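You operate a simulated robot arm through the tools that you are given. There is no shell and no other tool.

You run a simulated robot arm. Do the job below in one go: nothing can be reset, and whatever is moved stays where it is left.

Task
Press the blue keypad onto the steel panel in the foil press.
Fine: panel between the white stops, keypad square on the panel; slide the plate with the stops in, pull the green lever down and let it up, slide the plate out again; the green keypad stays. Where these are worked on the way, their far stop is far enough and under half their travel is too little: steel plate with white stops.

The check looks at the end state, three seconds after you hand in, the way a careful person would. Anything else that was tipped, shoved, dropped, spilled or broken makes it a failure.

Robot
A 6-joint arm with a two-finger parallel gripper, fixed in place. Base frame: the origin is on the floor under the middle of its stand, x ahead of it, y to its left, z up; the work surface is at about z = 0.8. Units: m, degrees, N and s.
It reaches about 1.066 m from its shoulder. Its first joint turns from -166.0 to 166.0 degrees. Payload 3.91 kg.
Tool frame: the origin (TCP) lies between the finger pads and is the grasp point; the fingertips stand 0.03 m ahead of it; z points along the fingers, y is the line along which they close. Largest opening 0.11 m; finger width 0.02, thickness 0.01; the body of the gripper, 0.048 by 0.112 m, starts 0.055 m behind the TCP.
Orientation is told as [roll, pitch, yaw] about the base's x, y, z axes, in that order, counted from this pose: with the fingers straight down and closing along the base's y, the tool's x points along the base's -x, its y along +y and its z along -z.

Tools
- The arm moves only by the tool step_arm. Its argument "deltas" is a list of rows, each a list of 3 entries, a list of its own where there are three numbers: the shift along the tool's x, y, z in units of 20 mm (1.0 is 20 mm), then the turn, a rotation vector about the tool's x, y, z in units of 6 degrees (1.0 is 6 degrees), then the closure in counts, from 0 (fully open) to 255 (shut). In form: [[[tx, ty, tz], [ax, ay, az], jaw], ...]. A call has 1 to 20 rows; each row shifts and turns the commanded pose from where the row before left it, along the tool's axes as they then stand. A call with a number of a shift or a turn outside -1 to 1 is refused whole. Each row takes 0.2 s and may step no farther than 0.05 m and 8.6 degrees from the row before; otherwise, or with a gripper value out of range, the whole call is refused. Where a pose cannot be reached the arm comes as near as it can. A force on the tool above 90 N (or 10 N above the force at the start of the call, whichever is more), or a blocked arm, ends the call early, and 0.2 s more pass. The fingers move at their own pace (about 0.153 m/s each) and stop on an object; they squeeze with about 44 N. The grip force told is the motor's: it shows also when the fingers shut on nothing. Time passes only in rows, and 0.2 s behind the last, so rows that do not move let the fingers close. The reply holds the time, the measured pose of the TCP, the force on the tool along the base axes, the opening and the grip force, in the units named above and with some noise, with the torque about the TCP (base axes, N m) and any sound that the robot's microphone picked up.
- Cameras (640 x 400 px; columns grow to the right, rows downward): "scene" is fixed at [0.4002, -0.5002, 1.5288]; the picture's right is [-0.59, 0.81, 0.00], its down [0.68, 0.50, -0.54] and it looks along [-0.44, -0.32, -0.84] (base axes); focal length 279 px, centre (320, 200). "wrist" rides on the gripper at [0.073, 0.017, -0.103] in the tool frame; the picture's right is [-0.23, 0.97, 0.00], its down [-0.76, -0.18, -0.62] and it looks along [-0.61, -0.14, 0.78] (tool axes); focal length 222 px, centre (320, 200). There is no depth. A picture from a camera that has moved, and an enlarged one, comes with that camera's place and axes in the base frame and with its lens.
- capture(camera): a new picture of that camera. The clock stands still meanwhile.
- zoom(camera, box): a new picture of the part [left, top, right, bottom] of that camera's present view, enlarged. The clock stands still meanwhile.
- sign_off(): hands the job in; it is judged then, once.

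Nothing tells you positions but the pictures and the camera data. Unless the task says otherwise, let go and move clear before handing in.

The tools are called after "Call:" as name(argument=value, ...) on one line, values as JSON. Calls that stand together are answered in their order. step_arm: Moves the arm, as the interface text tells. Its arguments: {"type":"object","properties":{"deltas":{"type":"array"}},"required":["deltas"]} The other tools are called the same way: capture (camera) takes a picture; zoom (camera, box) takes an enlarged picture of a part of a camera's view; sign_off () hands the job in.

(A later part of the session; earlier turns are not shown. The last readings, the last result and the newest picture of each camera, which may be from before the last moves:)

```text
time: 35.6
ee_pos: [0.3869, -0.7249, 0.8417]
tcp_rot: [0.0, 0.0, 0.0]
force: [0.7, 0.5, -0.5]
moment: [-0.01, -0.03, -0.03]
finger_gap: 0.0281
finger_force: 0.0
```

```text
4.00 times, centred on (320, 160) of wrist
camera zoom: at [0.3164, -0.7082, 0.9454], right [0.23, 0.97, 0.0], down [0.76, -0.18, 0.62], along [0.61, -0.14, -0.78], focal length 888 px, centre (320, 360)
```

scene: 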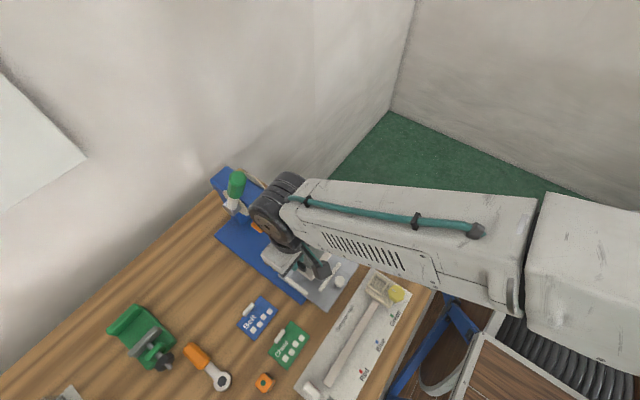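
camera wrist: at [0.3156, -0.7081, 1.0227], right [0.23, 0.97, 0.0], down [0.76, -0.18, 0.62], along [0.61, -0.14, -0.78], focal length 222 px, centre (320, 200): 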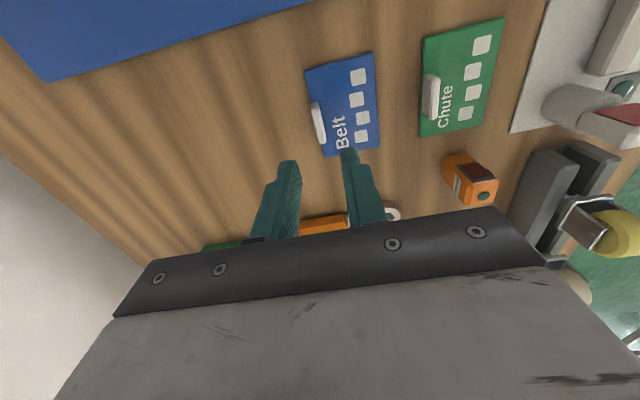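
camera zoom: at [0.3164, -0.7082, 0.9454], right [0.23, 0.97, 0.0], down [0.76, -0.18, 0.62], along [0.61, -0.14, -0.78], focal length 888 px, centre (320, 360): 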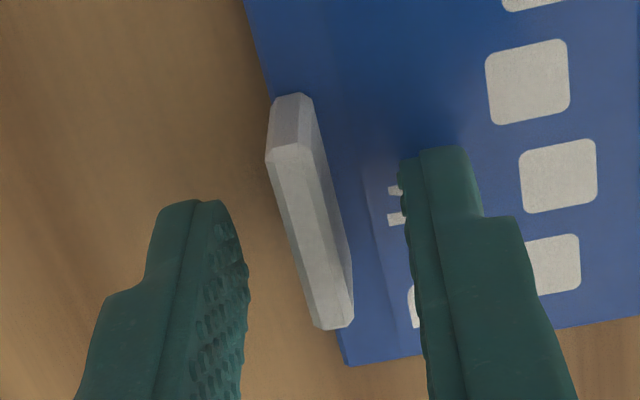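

The tab is centred between the fingers. I close on it.

Call:
step_arm(deltas=[[[0, 0, 0], [0, 0, 0], 215], [[0, 0, 0], [0, 0, 0], 255], [[0, 0, 0], [0, 0, 0], 255], [[0, 0, 0], [0, 0, 0], 255]])

Call:
zoom(camera="wrist", box=[240, 110, 400, 210])

```text
time: 36.6
ee_pos: [0.3866, -0.7245, 0.8422]
tcp_rot: [0.0, 0.0, -0.1]
force: [0.7, 0.1, -0.5]
moment: [0.0, -0.02, -0.02]
finger_gap: 0.0057
finger_force: 44.3
```

```text
4.00 times, centred on (320, 160) of wrist
camera zoom: at [0.3164, -0.7082, 0.9455], right [0.23, 0.97, 0.0], down [0.76, -0.18, 0.62], along [0.61, -0.14, -0.78], focal length 888 px, centre (320, 360)
```

zoom: 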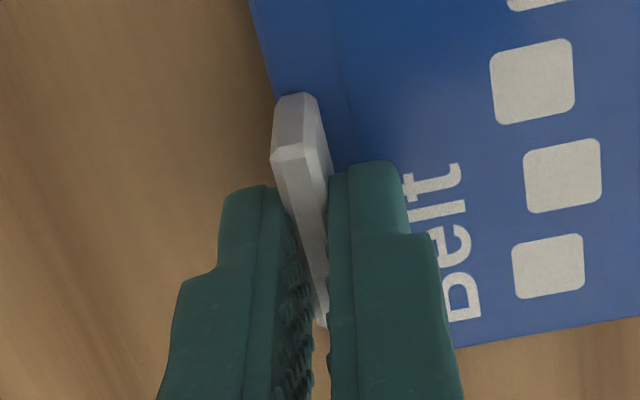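

The tab is gripped (5.7 mm). I lift the keypad, back off in +y first to keep the arm away from the lever, and check.

Call:
step_arm(deltas=[[[0, 0, -0.25], [0, 0, 0], 255], [[0, 0, -0.75], [0, 0, 0], 255], [[0, 0, -1], [0, 0, 0], 255], [[0, 0, -1], [0, 0, 0], 255], [[0, 0.5, -1], [0, 0, 0], 255], [[0, 1, -1], [0, 0, 0], 255], [[0, 1, 0], [0, 0, 0], 255], [[0, 1, 0], [0, 0, 0], 255], [[0, 0.5, 0], [0, 0, 0], 255], [[0, 0, 0], [0, 0, 0], 255]])

Call:
capture(camera="wrist")

```text
time: 38.8
ee_pos: [0.3868, -0.6442, 0.9425]
tcp_rot: [0.0, 0.0, -0.1]
force: [-0.5, 0.5, -0.1]
moment: [-0.04, 0.01, 0.03]
finger_gap: 0.0056
finger_force: 44.3
```

```text
taken
camera wrist: at [0.3161, -0.6274, 1.0455], right [0.23, 0.97, 0.0], down [0.76, -0.18, 0.62], along [0.61, -0.14, -0.78], focal length 222 px, centre (320, 200)
```

wrist: 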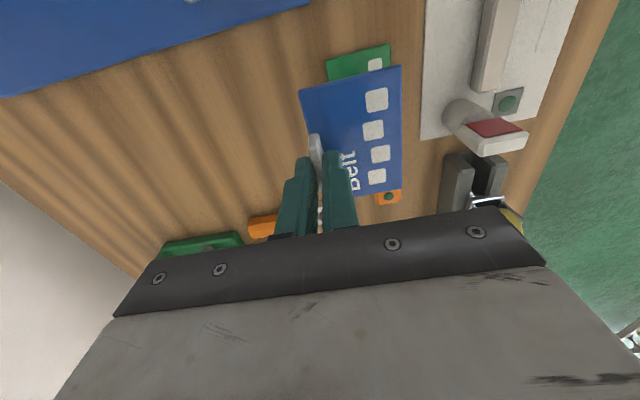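

The keypad is held level. I zoom to measure where it sits relative to the TCP.

Call:
zoom(camera="wrist", box=[270, 55, 430, 155])

Call:
zoom(camera="wrist", box=[270, 105, 430, 205])

```text
4.00 times, centred on (350, 105) of wrist
camera zoom: at [0.3161, -0.6274, 1.0455], right [0.23, 0.97, 0.0], down [0.76, -0.18, 0.62], along [0.61, -0.14, -0.78], focal length 888 px, centre (200, 580)
```

zoom: 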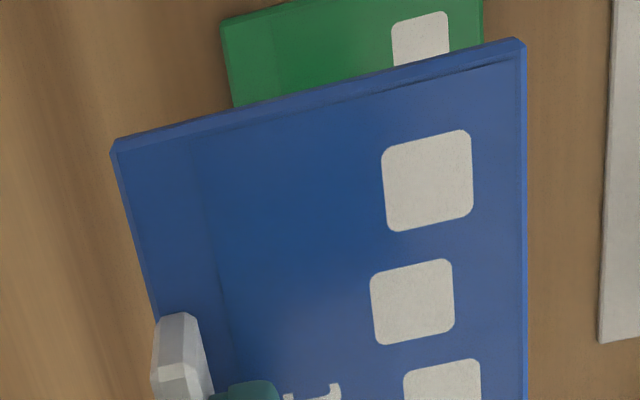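

```text
4.00 times, centred on (350, 155) of wrist
camera zoom: at [0.3161, -0.6274, 1.0455], right [0.23, 0.97, 0.0], down [0.76, -0.18, 0.62], along [0.61, -0.14, -0.78], focal length 888 px, centre (200, 380)
```

zoom: 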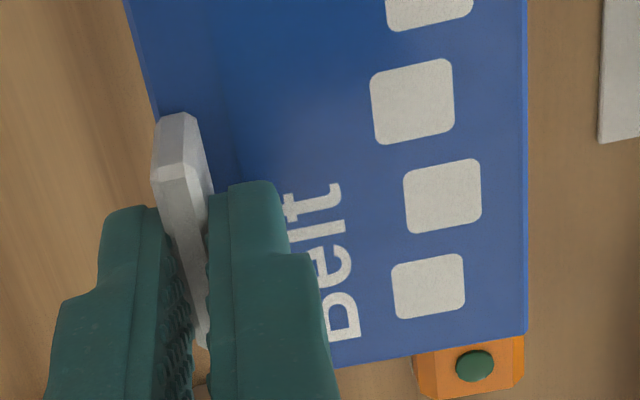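

The keypad is square in the grip, and its centre sits 70.9 mm / 9.4 mm from the camera point. I carry it in -x to above the panel, staying at y ≈ -0.644 for now.

Call:
step_arm(deltas=[[[0.904, 0, 0], [0, 0, 0], 255], [[0.904, 0, 0], [0, 0, 0], 255], [[0.904, 0, 0], [0, 0, 0], 255], [[0.904, 0, 0], [0, 0, 0], 255], [[0.904, 0, 0], [0, 0, 0], 255], [[0.904, 0, 0], [0, 0, 0], 255], [[0.904, 0, 0], [0, 0, 0], 255], [[0.904, 0, 0], [0, 0, 0], 255], [[0.904, 0, 0], [0, 0, 0], 255], [[0.904, 0, 0], [0, 0, 0], 255], [[0, 0, 0], [0, 0, 0], 255]])

Call:
capture(camera="wrist")

Call:
capture(camera="scene")

```text
time: 41.2
ee_pos: [0.206, -0.6441, 0.941]
tcp_rot: [0.1, 0.0, 0.0]
force: [0.0, 0.2, 0.0]
moment: [0.01, 0.02, 0.0]
finger_gap: 0.0053
finger_force: 44.1
```

```text
taken
camera wrist: at [0.1355, -0.628, 1.0454], right [0.23, 0.97, 0.0], down [0.76, -0.18, 0.62], along [0.61, -0.14, -0.78], focal length 222 px, centre (320, 200)
```

wrist: 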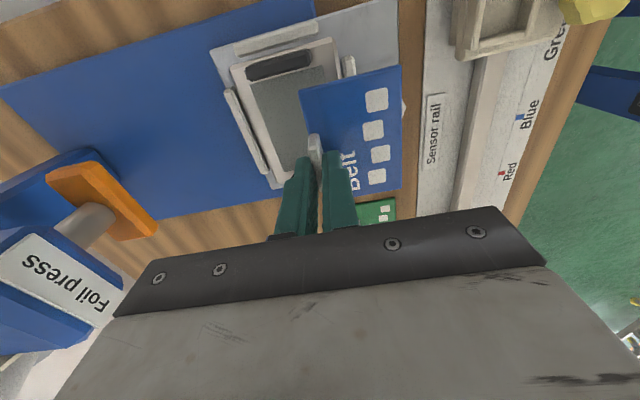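

```text
taken
```

scene: 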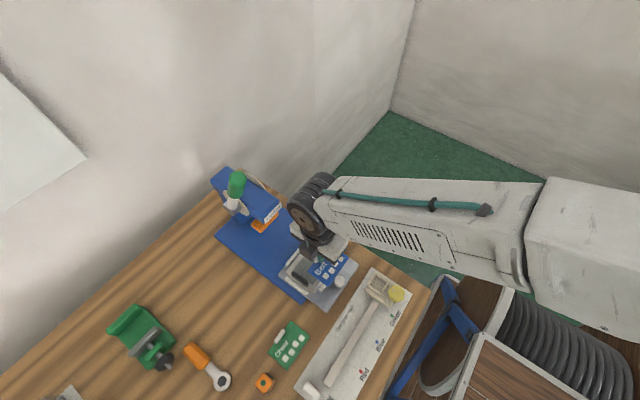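

I can see both the panel and the keypad, plus the press platen, in one view. I zoom for relative alignment.

Call:
zoom(camera="wrist", box=[200, 30, 360, 130])

Call:
zoom(camera="wrist", box=[200, 95, 360, 195])

Call:
zoom(camera="wrist", box=[0, 140, 176, 250])

Call:
zoom(camera="scene", box=[200, 150, 360, 250])

```text
4.00 times, centred on (280, 80) of wrist
camera zoom: at [0.1355, -0.628, 1.0454], right [0.23, 0.97, 0.0], down [0.76, -0.18, 0.62], along [0.61, -0.14, -0.78], focal length 888 px, centre (480, 680)
```

zoom: 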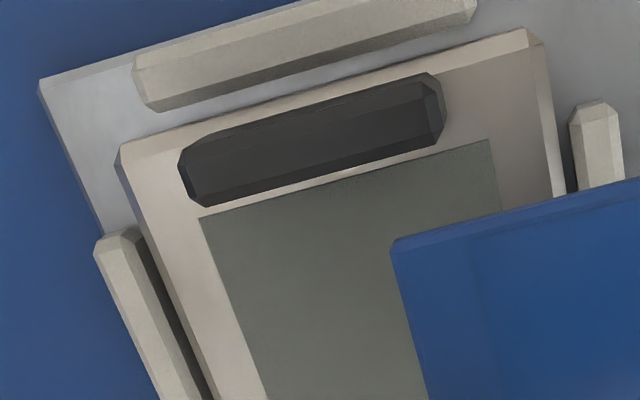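

```text
4.00 times, centred on (280, 145) of wrist
camera zoom: at [0.1355, -0.628, 1.0454], right [0.23, 0.97, 0.0], down [0.76, -0.18, 0.62], along [0.61, -0.14, -0.78], focal length 888 px, centre (480, 420)
```

zoom: 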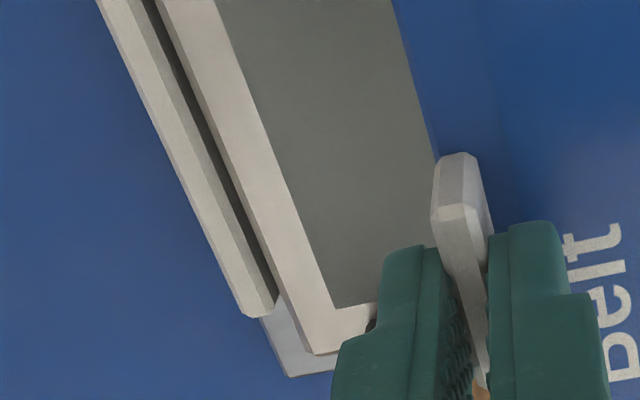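

```text
3.64 times, centred on (88, 195) of wrist
camera zoom: at [0.1355, -0.628, 1.0454], right [0.23, 0.97, 0.0], down [0.76, -0.18, 0.62], along [0.61, -0.14, -0.78], focal length 808 px, centre (1164, 218)
```

zoom: 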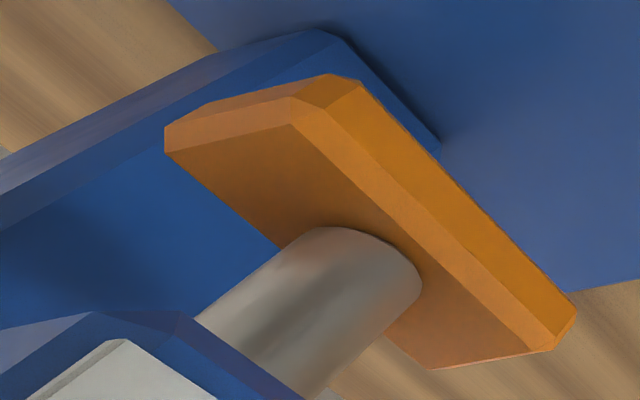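

```text
4.00 times, centred on (280, 200) of scene
camera zoom: at [0.4002, -0.5002, 1.5288], right [-0.59, 0.81, 0.0], down [0.68, 0.5, -0.54], along [-0.44, -0.32, -0.84], focal length 1117 px, centre (480, 200)
```

zoom: 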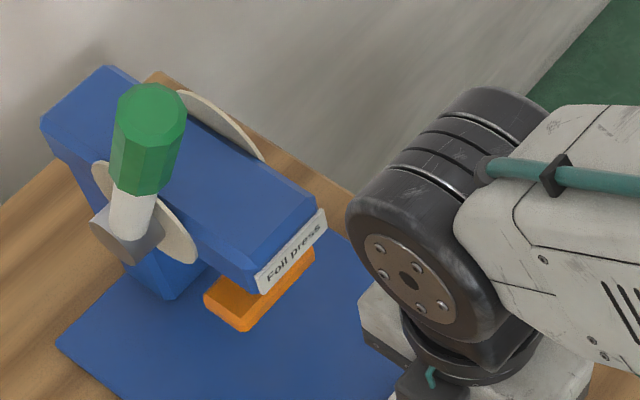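

Field centre measures (0.2068, -0.665) with the panel turned roughly -0.8°; arm-to-lever clearance will be about 2.5 cm. I move -46 mm in y, turn -0.8°, and lower to just above the panel.

Call:
step_arm(deltas=[[[0, -0.8, 0], [0, 0, 0.13], 255], [[0, -0.8, 0], [0, 0, 0], 255], [[0, -0.715, 0], [0, 0, 0], 255], [[0, 0, 0.7], [0, 0, 0], 255], [[0, 0, 0.7], [0, 0, 0], 255], [[0, 0, 0.7], [0, 0, 0], 255], [[0, 0, 0.6], [0, 0, 0], 255], [[0, 0, 0], [0, 0, 0], 255]])

Call:
capture(camera="wrist")

Call:
zoom(camera="wrist", box=[256, 30, 416, 130])

Call:
zoom(camera="wrist", box=[256, 100, 416, 200])

Call:
capture(camera="scene")

```text
time: 43.0
ee_pos: [0.2062, -0.6917, 0.8885]
tcp_rot: [-0.1, 0.0, -0.9]
force: [0.1, -0.7, -0.7]
moment: [0.03, 0.01, 0.03]
finger_gap: 0.0056
finger_force: 44.3
```

```text
taken
camera wrist: at [0.1354, -0.6734, 0.991], right [0.24, 0.97, 0.0], down [0.76, -0.19, 0.62], along [0.61, -0.15, -0.78], focal length 222 px, centre (320, 200)
```

wrist: 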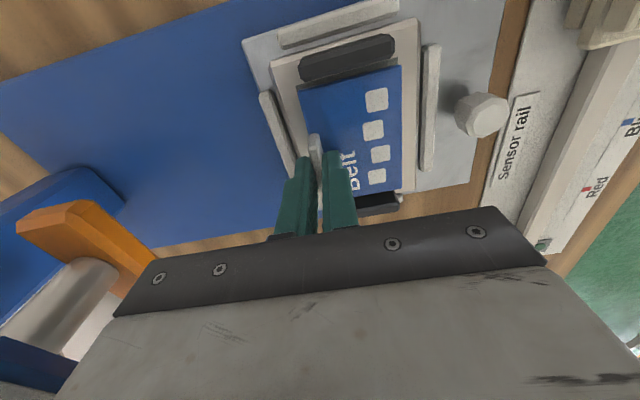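

```text
4.00 times, centred on (336, 80) of wrist
camera zoom: at [0.1354, -0.6734, 0.991], right [0.24, 0.97, 0.0], down [0.76, -0.19, 0.62], along [0.61, -0.15, -0.78], focal length 888 px, centre (256, 680)
```

zoom: 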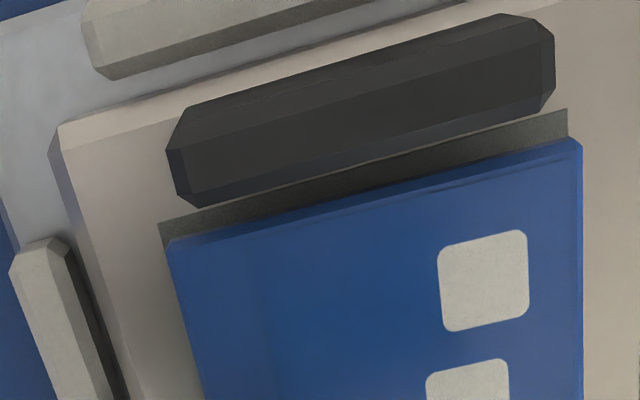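

```text
4.00 times, centred on (336, 150) of wrist
camera zoom: at [0.1354, -0.6734, 0.991], right [0.24, 0.97, 0.0], down [0.76, -0.19, 0.62], along [0.61, -0.15, -0.78], focal length 888 px, centre (256, 400)
```

zoom: 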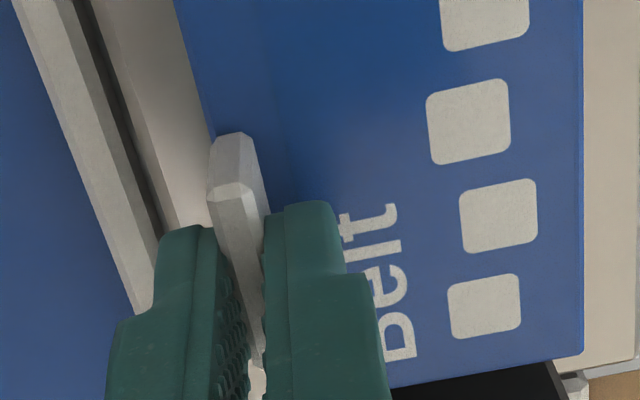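

```text
taken
```

scene: 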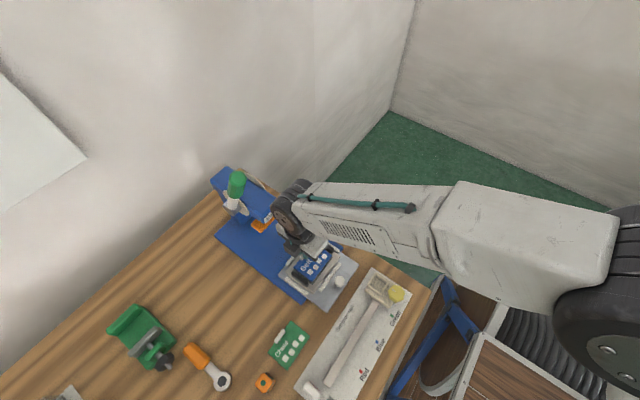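

The keypad is over the field within about 1 mm and square to it. I lower gently until it rests on the panel.

Call:
step_arm(deltas=[[[-0.03, 0.02, 0.25], [0, 0, 0], 255], [[0, 0, 0.2], [0, 0, 0], 255], [[0, 0, 0.05], [0, 0, 0], 255], [[0, 0, 0], [0, 0, 0], 255]])

```text
time: 44.0
ee_pos: [0.2054, -0.6907, 0.878]
tcp_rot: [0.0, 0.0, -0.9]
force: [0.0, -0.2, -1.2]
moment: [0.01, -0.01, 0.0]
finger_gap: 0.0055
finger_force: 43.5
```

Call:
step_arm(deltas=[[[0, 0, 0.1], [0, 0, 0], 255], [[0, 0, 0], [0, 0, 0], 255]])

Call:
zoom(camera="wrist", box=[256, 30, 416, 130])

```text
time: 44.6
ee_pos: [0.2066, -0.6911, 0.8767]
tcp_rot: [-0.1, 0.1, -0.8]
force: [0.4, -0.4, 11.2]
moment: [0.14, 0.03, 0.01]
finger_gap: 0.0059
finger_force: 44.1
```

```text
4.00 times, centred on (336, 80) of wrist
camera zoom: at [0.1359, -0.6729, 0.98], right [0.24, 0.97, 0.0], down [0.76, -0.19, 0.62], along [0.61, -0.15, -0.78], focal length 888 px, centre (256, 680)
```

zoom: 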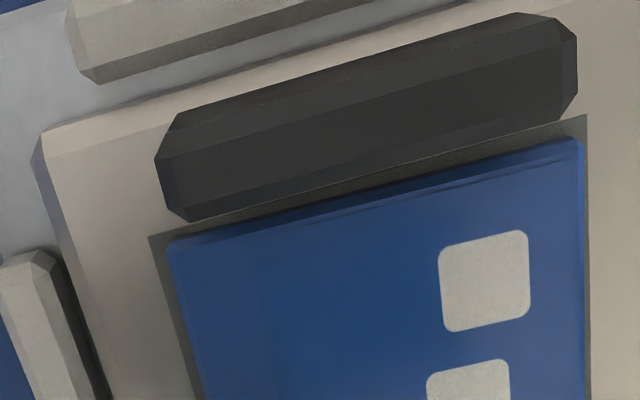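

The keypad is down (11 N) with an even margin of field around it. I open the jaws and rise straight up a little, then back off in +y.

Call:
step_arm(deltas=[[[0, 0, -0.02], [0, 0, 0], 235], [[0, 0, 0], [0, 0, 0], 210], [[0, 0, 0], [0, 0, 0], 190], [[0, 0, 0], [0, 0, 0], 190], [[0, 0, -0.25], [0, 0, 0], 190], [[0, 0, -0.75], [0, 0, 0], 190], [[0, 0, -1], [0, 0, 0], 190], [[0, 0, -1], [0, 0, 0], 190]])

Call:
capture(camera="wrist")

Call:
zoom(camera="wrist", box=[240, 40, 440, 165])

```text
time: 46.4
ee_pos: [0.2059, -0.691, 0.9365]
tcp_rot: [0.0, -0.1, -1.0]
force: [0.1, -0.1, -0.5]
moment: [-0.01, 0.01, 0.01]
finger_gap: 0.0282
finger_force: 0.1
```

```text
taken
camera wrist: at [0.1357, -0.6732, 1.0399], right [0.24, 0.97, 0.0], down [0.76, -0.19, 0.62], along [0.61, -0.15, -0.78], focal length 222 px, centre (320, 200)
```

wrist: 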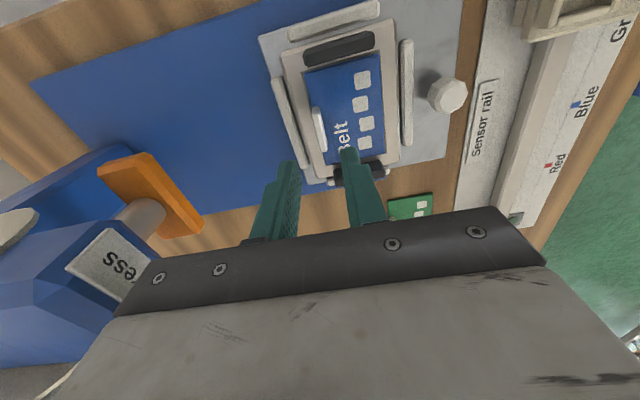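

```text
3.20 times, centred on (340, 102) of wrist
camera zoom: at [0.1357, -0.6732, 1.0399], right [0.24, 0.97, 0.0], down [0.76, -0.19, 0.62], along [0.61, -0.15, -0.78], focal length 711 px, centre (256, 512)
```

zoom: 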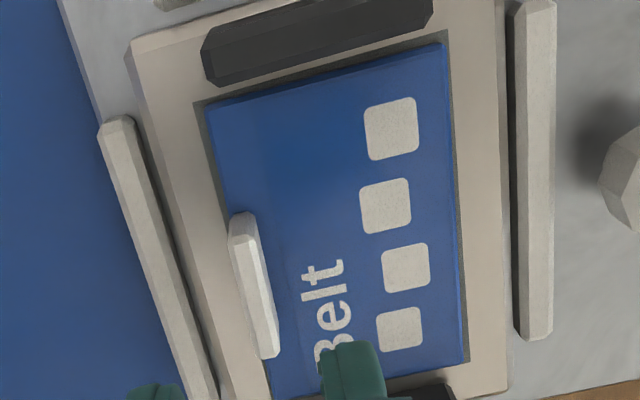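

The keypad lies square within the field. Next is the plate's knob near (0.21, -0.582): I back off +y and up, then turn to yaw -90 to look at it.

Call:
step_arm(deltas=[[[0, 0.5, -1], [0, 0, 0], 190], [[0, 1, -1], [0, 0, 0], 190], [[0, 1, 0], [0, 0, 0], 190], [[0, 1, 0], [0, 0, 0], 190], [[0, 1, 0], [0, 0, 0], 190], [[0, 0.5, 0], [0, 0, 0], 190], [[0, 0, 0], [0, 0, 1], 190], [[0, 0, 0], [0, 0, 1], 190], [[0, 0, 0], [0, 0, 1], 190], [[0, 0, 0], [0, 0, 1], 190], [[0, 0, 0], [0, 0, 1], 190], [[0, 0, 0], [0, 0, 1], 190], [[0, 0, 0], [0, 0, 1], 190]])

Call:
step_arm(deltas=[[[0, 0, 0], [0, 0, 1], 160], [[0, 0, 0], [0, 0, 1], 160], [[0, 0, 0], [0, 0, 1], 160], [[0, 0, 0], [0, 0, 1], 140], [[0, 0, 0], [0, 0, 1], 140], [[0, 0, 0], [0, 0, 1], 140], [[0, 0, 0], [0, 0, 1], 140], [[0, 0, 0], [0, 0, 0.85], 140], [[0, 0, 0], [0, 0, 0], 140]])

Call:
capture(camera="wrist")

Call:
capture(camera="scene")

```text
time: 49.2
ee_pos: [0.2072, -0.5905, 0.976]
tcp_rot: [0.0, 0.0, -43.0]
force: [0.3, 0.4, 0.4]
moment: [0.0, 0.0, 0.03]
finger_gap: 0.0281
finger_force: 0.0
```

```text
time: 51.2
ee_pos: [0.2077, -0.5909, 0.9756]
tcp_rot: [0.1, 0.0, -90.0]
force: [0.4, 0.4, -0.1]
moment: [0.01, 0.0, -0.02]
finger_gap: 0.0496
finger_force: 0.1
```

```text
taken
camera wrist: at [0.2264, -0.5182, 1.0794], right [0.97, -0.23, 0.0], down [-0.18, -0.76, 0.62], along [-0.14, -0.61, -0.78], focal length 222 px, centre (320, 200)
```

wrist: 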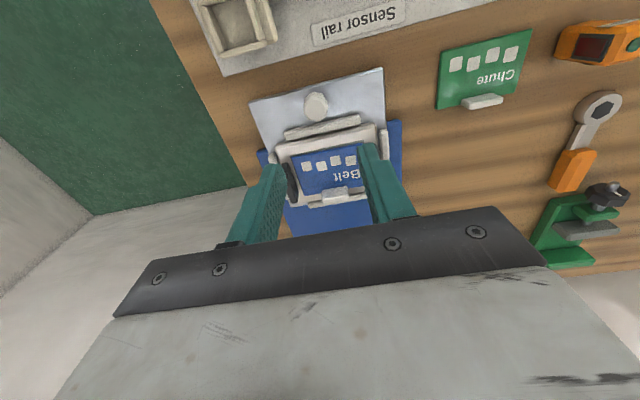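

```text
taken
```

scene: 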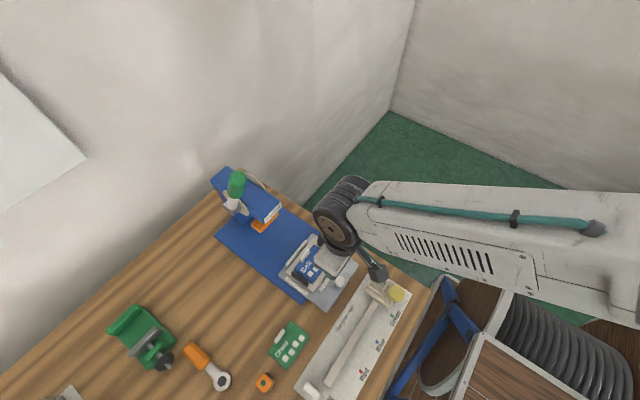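

Call:
zoom(camera="wrist", box=[256, 70, 384, 150])

Call:
zoom(camera="wrist", box=[240, 120, 416, 230])

Call:
zoom(camera="scene", box=[260, 220, 420, 320])

```text
5.00 times, centred on (320, 110) of wrist
camera zoom: at [0.2264, -0.5182, 1.0794], right [0.97, -0.23, 0.0], down [-0.18, -0.76, 0.62], along [-0.14, -0.61, -0.78], focal length 1111 px, centre (320, 650)
```

zoom: 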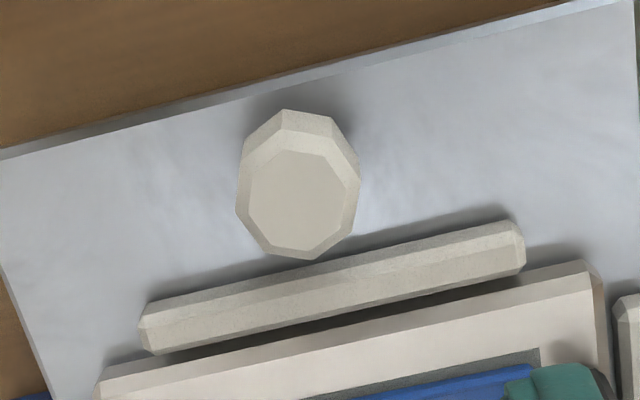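

```text
3.64 times, centred on (328, 175) of wrist
camera zoom: at [0.2264, -0.5182, 1.0794], right [0.97, -0.23, 0.0], down [-0.18, -0.76, 0.62], along [-0.14, -0.61, -0.78], focal length 808 px, centre (291, 291)
```

zoom: 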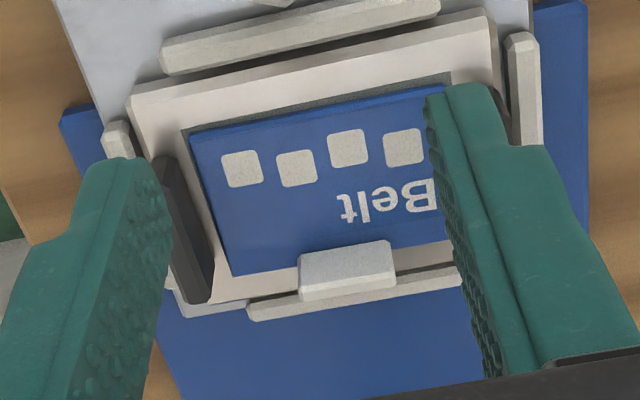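

```text
4.00 times, centred on (340, 270) of scene
camera zoom: at [0.4002, -0.5002, 1.5288], right [-0.59, 0.81, 0.0], down [0.68, 0.5, -0.54], along [-0.44, -0.32, -0.84], focal length 1117 px, centre (240, -80)
```

zoom: 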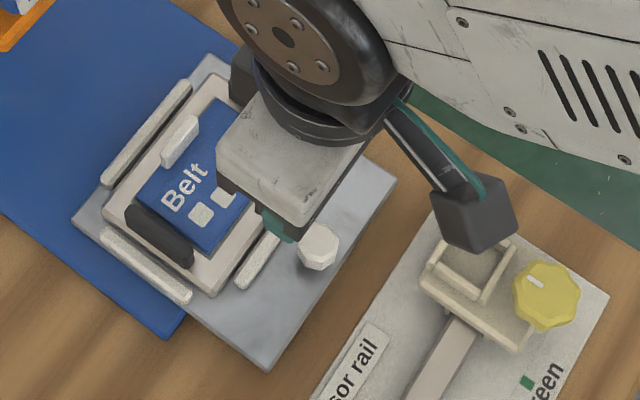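

The knob is a 24 mm octagon centred about (0.2065, -0.586), top z ≈ 0.845. I tilt the tool 24° so the arm leans away from the press, and set the TCP for a vertical descent onto the knob.

Call:
step_arm(deltas=[[[0, 0, 0], [0, -1, 0], 140], [[0, 0, 0], [0, -1, 0], 140], [[0, 0, 0], [0, -1, 0], 140], [[0, 0, 0], [0, -1, 0], 140], [[0.65, -0.15, -0.29], [0, 0, 0], 140], [[0, 0, 0], [0, 0, 0], 140]])

Call:
capture(camera="wrist")

Call:
capture(camera="scene")

```text
time: 52.6
ee_pos: [0.204, -0.5762, 0.9765]
tcp_rot: [0.0, -24.1, -90.0]
force: [-0.9, 1.3, -0.4]
moment: [0.0, -0.01, 0.02]
finger_gap: 0.0497
finger_force: 0.0
```

```text
taken
camera wrist: at [0.2233, -0.4681, 1.041], right [0.97, -0.21, 0.09], down [-0.18, -0.44, 0.88], along [-0.14, -0.87, -0.47], focal length 222 px, centre (320, 200)
```

wrist: 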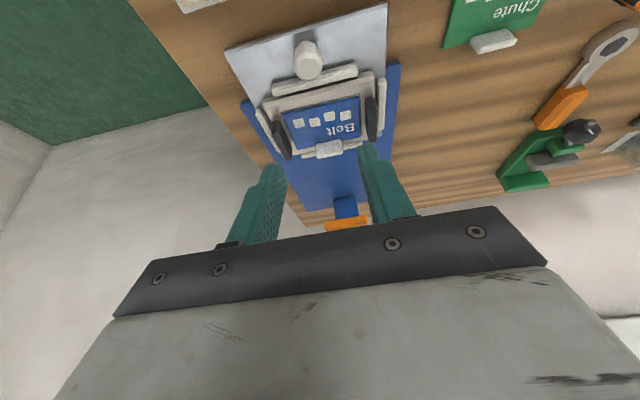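

```text
taken
```

scene: 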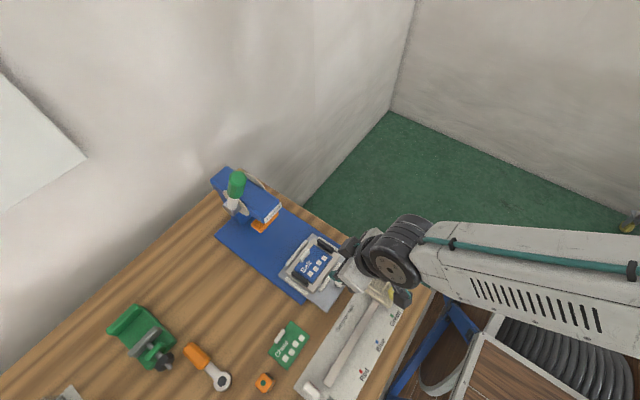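

The tilt is right and the arm is well away from the press. I descend vertically towards the knob and check just above it.

Call:
step_arm(deltas=[[[0.407, 0, 0.9135], [0, 0, 0], 140], [[0.407, 0, 0.9135], [0, 0, 0], 140], [[0.407, 0, 0.9135], [0, 0, 0], 140], [[0.407, 0, 0.9135], [0, 0, 0], 140], [[0, 0, 0], [0, 0, 0], 140]])

Call:
capture(camera="wrist")

Call:
zoom(camera="wrist", box=[240, 60, 400, 160])

Call:
zoom(camera="scene", box=[300, 220, 428, 300])

```text
time: 53.8
ee_pos: [0.2052, -0.577, 0.8972]
tcp_rot: [0.0, -24.0, -90.0]
force: [0.8, 0.4, -0.1]
moment: [-0.01, 0.03, -0.02]
finger_gap: 0.0496
finger_force: 0.0
```

```text
taken
camera wrist: at [0.2232, -0.4683, 0.9611], right [0.97, -0.21, 0.09], down [-0.18, -0.44, 0.88], along [-0.14, -0.87, -0.47], focal length 222 px, centre (320, 200)
```

wrist: 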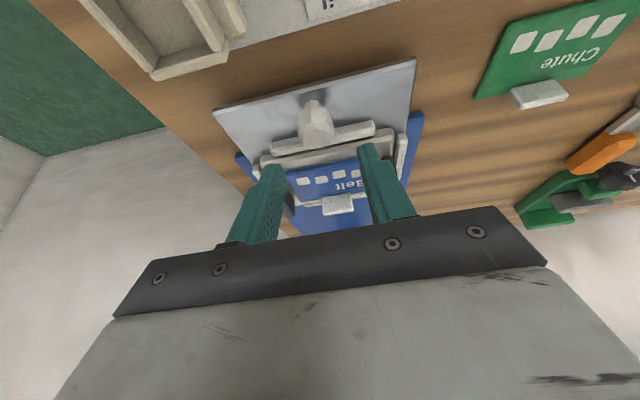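

```text
4.00 times, centred on (320, 110) of wrist
camera zoom: at [0.2232, -0.4683, 0.9611], right [0.97, -0.21, 0.09], down [-0.18, -0.44, 0.88], along [-0.14, -0.87, -0.47], focal length 888 px, centre (320, 560)
```

zoom: 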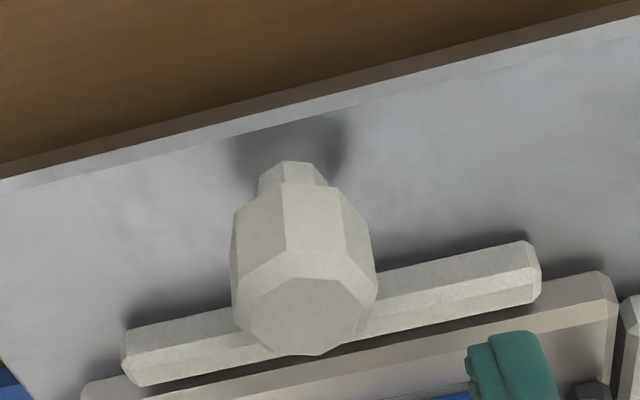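

```text
5.00 times, centred on (364, 260) of scene
camera zoom: at [0.4002, -0.5002, 1.5288], right [-0.59, 0.81, 0.0], down [0.68, 0.5, -0.54], along [-0.44, -0.32, -0.84], focal length 1397 px, centre (100, -100)
```

zoom: 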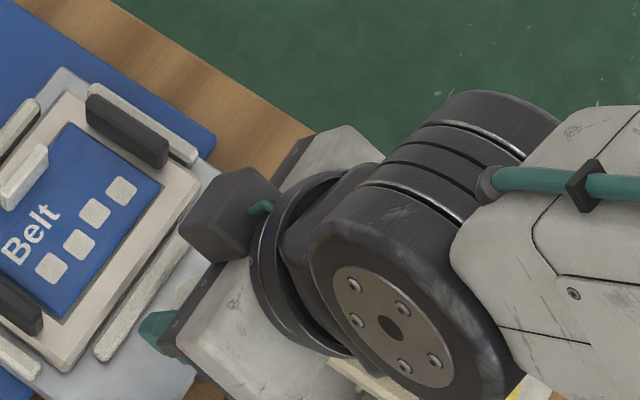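

The knob is a stem with a cap (cap z ≈ 0.833–0.850, centre 0.2065, -0.585), and it lies midway between the fingers. I descend the remaining 4 cm and close on the cap.

Call:
step_arm(deltas=[[[0.407, 0, 0.9135], [0, 0, 0], 140], [[0.36, 0, 0.85], [0, 0, 0], 140], [[0, 0, 0], [0, 0, 0], 140]])

Call:
zoom(camera="wrist", box=[220, 90, 420, 215])

```text
time: 54.6
ee_pos: [0.2049, -0.5775, 0.8577]
tcp_rot: [0.0, -24.0, -90.0]
force: [-0.2, -0.5, -0.6]
moment: [0.0, -0.02, 0.02]
finger_gap: 0.0496
finger_force: 0.0
```

```text
3.20 times, centred on (320, 152) of wrist
camera zoom: at [0.2232, -0.4686, 0.9225], right [0.97, -0.21, 0.09], down [-0.18, -0.44, 0.88], along [-0.14, -0.87, -0.47], focal length 711 px, centre (320, 352)
```

zoom: 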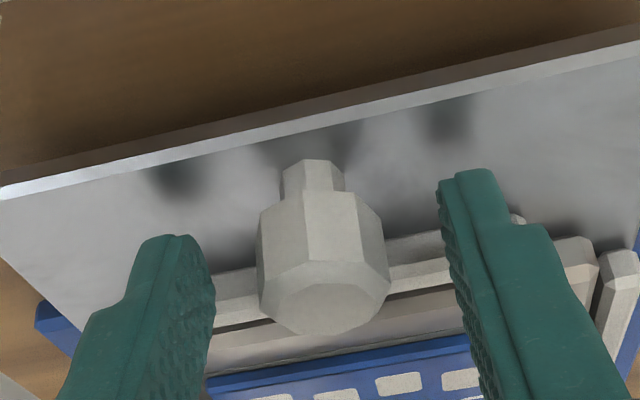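

The knob cap sits midway between the fingers. I close the jaws.

Call:
step_arm(deltas=[[[0, 0, 0], [0, 0, 0], 190], [[0, 0, 0], [0, 0, 0], 255], [[0, 0, 0], [0, 0, 0], 255], [[0, 0, 0], [0, 0, 0], 255]])

Call:
zoom(camera="wrist", box=[220, 90, 420, 215])

```text
time: 55.6
ee_pos: [0.2058, -0.5775, 0.8581]
tcp_rot: [0.0, -24.0, -89.9]
force: [5.5, -1.1, -0.5]
moment: [-0.1, 0.5, 0.1]
finger_gap: 0.0255
finger_force: 44.8
```

```text
3.20 times, centred on (320, 152) of wrist
camera zoom: at [0.2236, -0.4685, 0.9225], right [0.97, -0.21, 0.09], down [-0.18, -0.44, 0.88], along [-0.14, -0.87, -0.47], focal length 711 px, centre (320, 352)
```

zoom: 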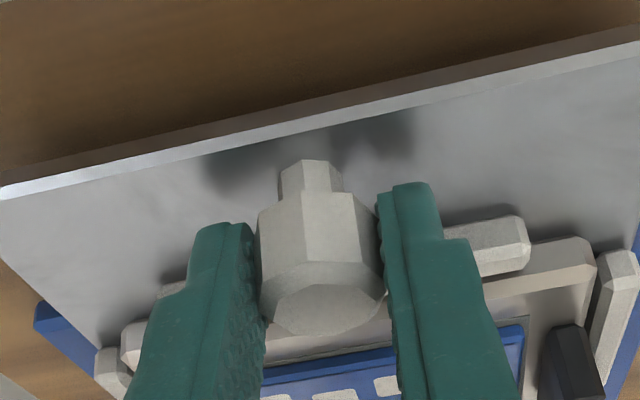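

The knob is gripped (25.5 mm). I start pushing the plate in (-y) slowly and watch the force.

Call:
step_arm(deltas=[[[-0.091, 0.02, 0.041], [0, 0, 0], 255], [[-0.183, 0, 0.0815], [0, 0, 0], 255], [[-0.274, 0, 0.122], [0, 0, 0], 255], [[-0.365, 0, 0.163], [0, 0, 0], 255], [[-0.365, 0, 0.163], [0, 0, 0], 255], [[-0.274, 0, 0.122], [0, 0, 0], 255], [[-0.183, 0, 0.0815], [0, 0, 0], 255], [[-0.091, 0, 0.041], [0, 0, 0], 255]])

Call:
zoom(camera="scene", box=[200, 150, 392, 270])

Call:
capture(camera="wrist")

```text
time: 57.4
ee_pos: [0.2036, -0.6183, 0.8578]
tcp_rot: [0.1, -24.0, -89.9]
force: [2.3, 0.7, -8.1]
moment: [-0.24, 0.56, 0.07]
finger_gap: 0.0253
finger_force: 44.8
```

```text
3.33 times, centred on (296, 210) of scene
camera zoom: at [0.4002, -0.5002, 1.5288], right [-0.59, 0.81, 0.0], down [0.68, 0.5, -0.54], along [-0.44, -0.32, -0.84], focal length 931 px, centre (400, 167)
```

zoom: 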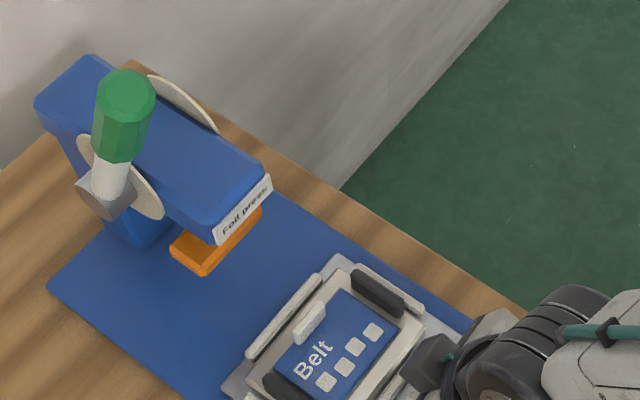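

```text
taken
camera wrist: at [0.2236, -0.5087, 0.9226], right [0.97, -0.21, 0.09], down [-0.18, -0.44, 0.88], along [-0.14, -0.87, -0.47], focal length 222 px, centre (320, 200)
```

wrist: 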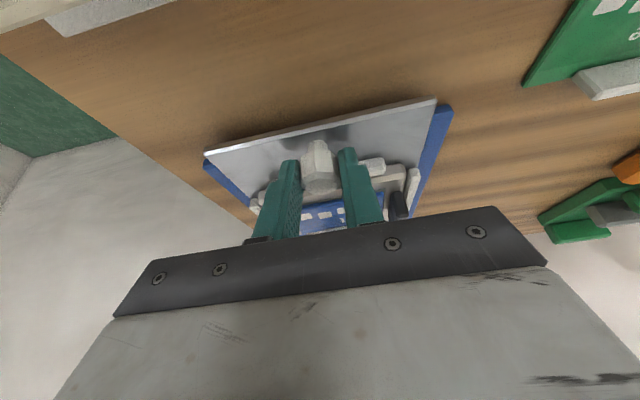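

The plate slides freely with the keypad riding along. I continue pushing 70 mm further.

Call:
step_arm(deltas=[[[-0.173, 0, 0.104], [0, 0, 0], 255], [[-0.365, 0, 0.163], [0, 0, 0], 255], [[-0.457, 0, 0.204], [0, 0, 0], 255], [[-0.457, 0, 0.204], [0, 0, 0], 255], [[-0.457, 0, 0.204], [0, 0, 0], 255], [[-0.457, 0, 0.204], [0, 0, 0], 255], [[-0.365, 0, 0.163], [0, 0, 0], 255], [[-0.274, 0, 0.122], [0, 0, 0], 255], [[-0.183, 0, 0.0815], [0, 0, 0], 255]])

Call:
zoom(camera="scene", box=[200, 150, 392, 270])

Call:
capture(camera="wrist")

```text
time: 59.4
ee_pos: [0.2051, -0.6872, 0.8569]
tcp_rot: [0.0, -24.2, -90.1]
force: [-4.0, -0.1, 12.0]
moment: [-1.06, 0.72, 0.06]
finger_gap: 0.0255
finger_force: 44.9
```

```text
3.33 times, centred on (296, 210) of scene
camera zoom: at [0.4002, -0.5002, 1.5288], right [-0.59, 0.81, 0.0], down [0.68, 0.5, -0.54], along [-0.44, -0.32, -0.84], focal length 931 px, centre (400, 167)
```

zoom: 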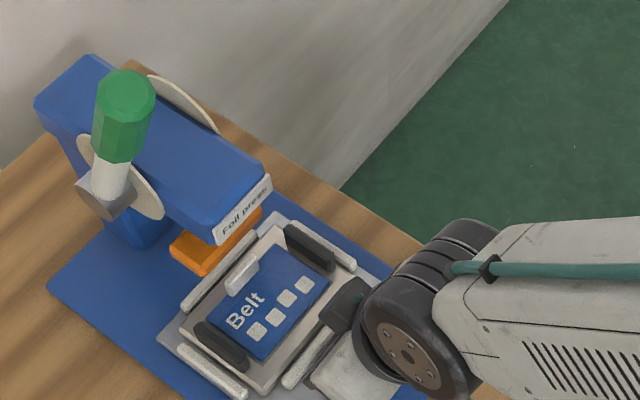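

```text
taken
camera wrist: at [0.2237, -0.5788, 0.9224], right [0.97, -0.21, 0.09], down [-0.18, -0.44, 0.88], along [-0.14, -0.87, -0.47], focal length 222 px, centre (320, 200)
```

wrist: 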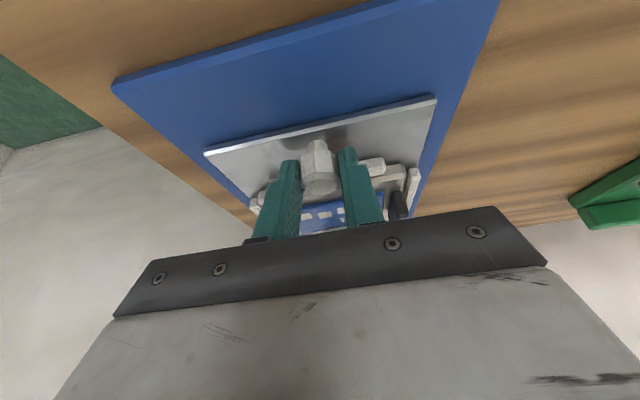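

The panel is almost under the platen. I keep pushing in smaller steps, watching for the far stop.

Call:
step_arm(deltas=[[[-0.188, 0, 0.07], [0, 0, 0], 255], [[-0.274, 0, 0.122], [0, 0, 0], 255], [[-0.274, 0, 0.122], [0, 0, 0], 255], [[-0.274, 0, 0.122], [0, 0, 0], 255], [[-0.183, 0, 0.0815], [0, 0, 0], 255], [[-0.091, 0, 0.041], [0, 0, 0], 255]])

Call:
zoom(camera="scene", box=[200, 150, 392, 270])

```text
time: 60.8
ee_pos: [0.2058, -0.7156, 0.857]
tcp_rot: [0.0, -24.1, -90.0]
force: [-3.7, 0.6, 6.8]
moment: [0.25, 0.68, -0.06]
finger_gap: 0.0255
finger_force: 45.5
```

```text
3.33 times, centred on (296, 210) of scene
camera zoom: at [0.4002, -0.5002, 1.5288], right [-0.59, 0.81, 0.0], down [0.68, 0.5, -0.54], along [-0.44, -0.32, -0.84], focal length 931 px, centre (400, 167)
```

zoom: 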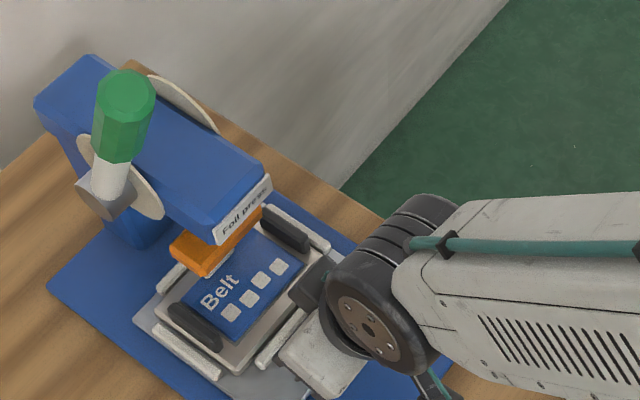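

Still sliding freely; the head is clear of the gripper. I continue in 3 mm steps toward the stop.

Call:
step_arm(deltas=[[[-0.142, 0, 0.055], [0, 0, 0], 255], [[-0.137, 0, 0.061], [0, 0, 0], 255], [[-0.137, 0, 0.061], [0, 0, 0], 255], [[-0.137, 0, 0.061], [0, 0, 0], 255], [[-0.137, 0, 0.061], [0, 0, 0], 255]])

Call:
zoom(camera="scene", box=[200, 150, 392, 270])

```text
time: 62.0
ee_pos: [0.2048, -0.7277, 0.8582]
tcp_rot: [0.1, -23.6, -90.0]
force: [-10.1, 32.2, 17.2]
moment: [0.99, 0.9, -0.07]
finger_gap: 0.0254
finger_force: 44.8
```

```text
3.33 times, centred on (296, 210) of scene
camera zoom: at [0.4002, -0.5002, 1.5288], right [-0.59, 0.81, 0.0], down [0.68, 0.5, -0.54], along [-0.44, -0.32, -0.84], focal length 931 px, centre (400, 167)
```

zoom: 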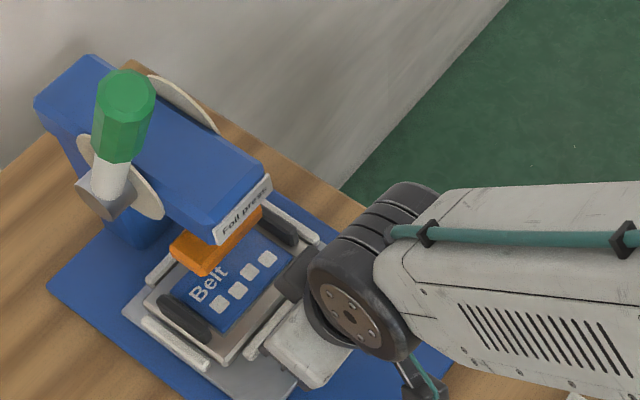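

A firm stop at about 150 mm travel (32 N). I confirm with a 1 mm push, then relax the push before releasing.

Call:
step_arm(deltas=[[[-0.046, 0, 0.02], [0, 0, 0], 255], [[0, 0, 0], [0, 0, 0], 255]])

```text
time: 62.6
ee_pos: [0.2057, -0.7289, 0.8577]
tcp_rot: [0.1, -23.8, -90.1]
force: [-9.6, 39.5, 5.7]
moment: [0.97, 0.69, -0.11]
finger_gap: 0.0256
finger_force: 44.9
```

Call:
step_arm(deltas=[[[-0.046, 0, 0.02], [0, 0, 0], 255], [[-0.046, 0, 0.02], [0, 0, 0], 255], [[0, 0, 0], [0, 0, 0], 255]])

Call:
zoom(camera="scene", box=[200, 170, 360, 270])

Call:
zoom(camera="wrist", box=[220, 90, 420, 215])

```text
time: 63.4
ee_pos: [0.2043, -0.7305, 0.857]
tcp_rot: [0.1, -23.7, -90.0]
force: [-10.5, 42.4, -2.3]
moment: [0.67, 0.75, -0.16]
finger_gap: 0.0254
finger_force: 45.2
```

```text
4.00 times, centred on (280, 220) of scene
camera zoom: at [0.4002, -0.5002, 1.5288], right [-0.59, 0.81, 0.0], down [0.68, 0.5, -0.54], along [-0.44, -0.32, -0.84], focal length 1117 px, centre (480, 120)
```

zoom: 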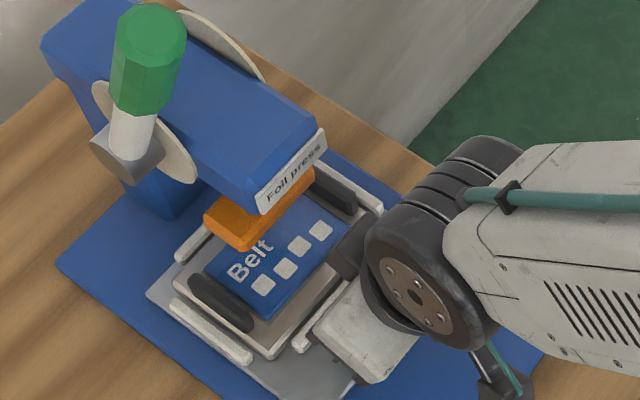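

```text
3.20 times, centred on (320, 152) of wrist
camera zoom: at [0.2236, -0.6222, 0.9225], right [0.97, -0.21, 0.09], down [-0.18, -0.45, 0.88], along [-0.14, -0.87, -0.47], focal length 711 px, centre (320, 352)
```

zoom: 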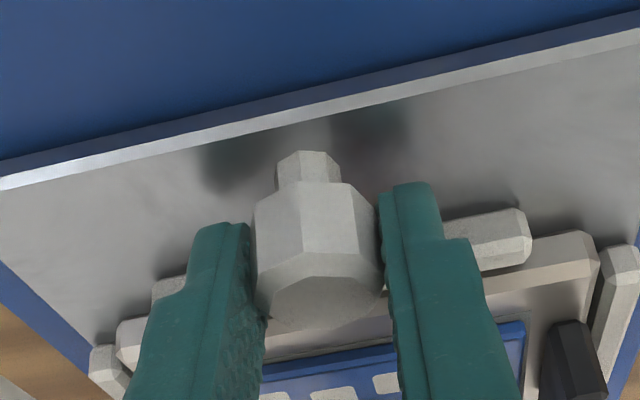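

The knob now slips in the fingers at 42 N, so the plate is at its far stop. I relax 1 mm, open the jaws, and rise vertically off the knob.

Call:
step_arm(deltas=[[[0.046, 0, -0.02], [0, 0, 0], 255], [[0, 0, 0], [0, 0, 0], 200], [[0, 0, 0], [0, 0, 0], 150], [[0, 0, 0], [0, 0, 0], 140], [[-0.2, 0, -0.457], [0, 0, 0], 140], [[-0.407, 0, -0.9135], [0, 0, 0], 140], [[-0.407, 0, -0.9135], [0, 0, 0], 140]])

Call:
capture(camera="wrist")

Call:
zoom(camera="scene", box=[200, 150, 360, 250])

```text
time: 65.0
ee_pos: [0.2057, -0.7319, 0.9085]
tcp_rot: [0.1, -24.0, -90.0]
force: [0.1, 0.3, 0.0]
moment: [0.0, -0.02, 0.02]
finger_gap: 0.0493
finger_force: 0.0
```

```text
taken
camera wrist: at [0.2243, -0.6235, 0.9731], right [0.97, -0.21, 0.09], down [-0.18, -0.44, 0.88], along [-0.14, -0.87, -0.47], focal length 222 px, centre (320, 200)
```

wrist: 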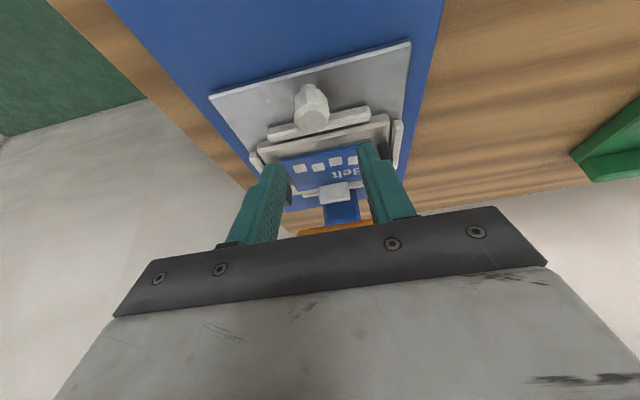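

```text
4.00 times, centred on (280, 200) of scene
camera zoom: at [0.4002, -0.5002, 1.5288], right [-0.59, 0.81, 0.0], down [0.68, 0.5, -0.54], along [-0.44, -0.32, -0.84], focal length 1117 px, centre (480, 200)
```

zoom: 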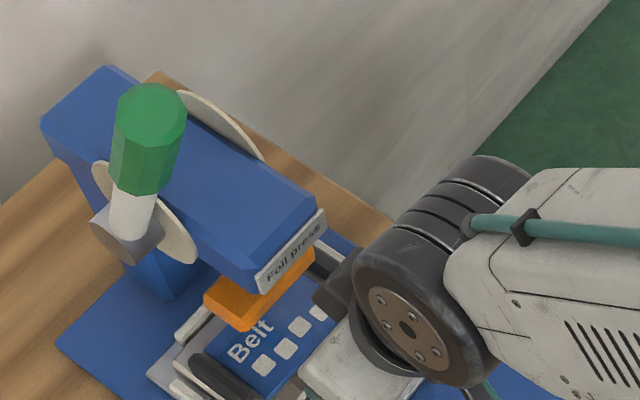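

The plate is home under the platen and the jaws are off the knob. I retreat +y and then up, with the tool axis staying parallel to the lever, heading to a pre-grasp point beyond the lever's end.

Call:
step_arm(deltas=[[[0.9132, 0, -0.4075], [0, 0, 0], 116], [[0.9132, 0, -0.4075], [0, 0, 0], 116], [[0.9132, 0, -0.4075], [0, 0, 0], 116], [[0.9132, 0, -0.4075], [0, 0, 0], 116], [[0.9132, 0, -0.4075], [0, 0, 0], 116], [[0.9132, 0, -0.4075], [0, 0, 0], 116], [[-0.4075, 0, -0.9132], [0, 0, 0], 116], [[-0.4075, 0, -0.9132], [0, 0, 0], 116], [[-0.4075, 0, -0.9132], [0, 0, 0], 116], [[-0.4075, 0, -0.9132], [0, 0, 0], 116], [[-0.4075, 0, -0.9132], [0, 0, 0], 116], [[-0.4075, 0, -0.9132], [0, 0, 0], 116], [[-0.4075, 0, -0.9132], [0, 0, 0], 116], [[-0.4075, 0, -0.9132], [0, 0, 0], 116]])

Call:
step_arm(deltas=[[[-0.4075, 0, -0.9132], [0, 0, 0], 116], [[-0.4075, 0, -0.9132], [0, 0, 0], 116], [[-0.4075, 0, -0.9132], [0, 0, 0], 116], [[-0.4075, 0, -0.9132], [0, 0, 0], 116], [[-0.4075, 0, -0.9132], [0, 0, 0], 116], [[-0.4075, 0, -0.9132], [0, 0, 0], 116], [[-0.4075, 0, -0.9132], [0, 0, 0], 116], [[-0.4075, 0, -0.9132], [0, 0, 0], 116], [[-0.4075, 0, -0.9132], [0, 0, 0], 116], [[0, 0.73, 0], [0, 0, 0], 116], [[0, 0.73, 0], [0, 0, 0], 116], [[0, 0.73, 0], [0, 0, 0], 116], [[0, 0, 0], [0, 0, 0], 116]])

Call:
capture(camera="wrist")

Call:
capture(camera="scene")

```text
time: 68.0
ee_pos: [0.2063, -0.611, 1.0677]
tcp_rot: [0.0, -24.0, -90.0]
force: [-0.3, -0.6, 0.1]
moment: [-0.01, 0.01, 0.02]
finger_gap: 0.0602
finger_force: 0.1
```

```text
time: 70.8
ee_pos: [0.249, -0.6105, 1.2466]
tcp_rot: [0.1, -24.0, -90.0]
force: [1.3, 1.0, 0.2]
moment: [0.02, 0.0, 0.02]
finger_gap: 0.0599
finger_force: 0.1
```

```text
taken
camera wrist: at [0.2669, -0.5023, 1.3127], right [0.97, -0.21, 0.09], down [-0.18, -0.44, 0.88], along [-0.14, -0.87, -0.47], focal length 222 px, centre (320, 200)
```

wrist: 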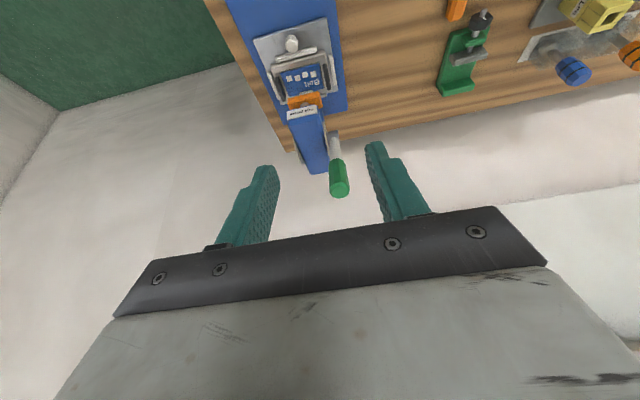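

```text
taken
```

scene: 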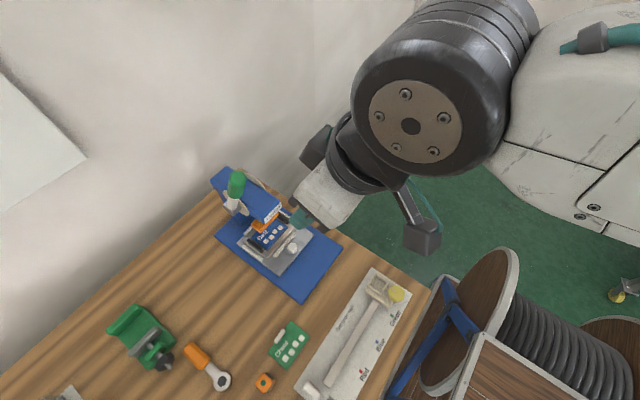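

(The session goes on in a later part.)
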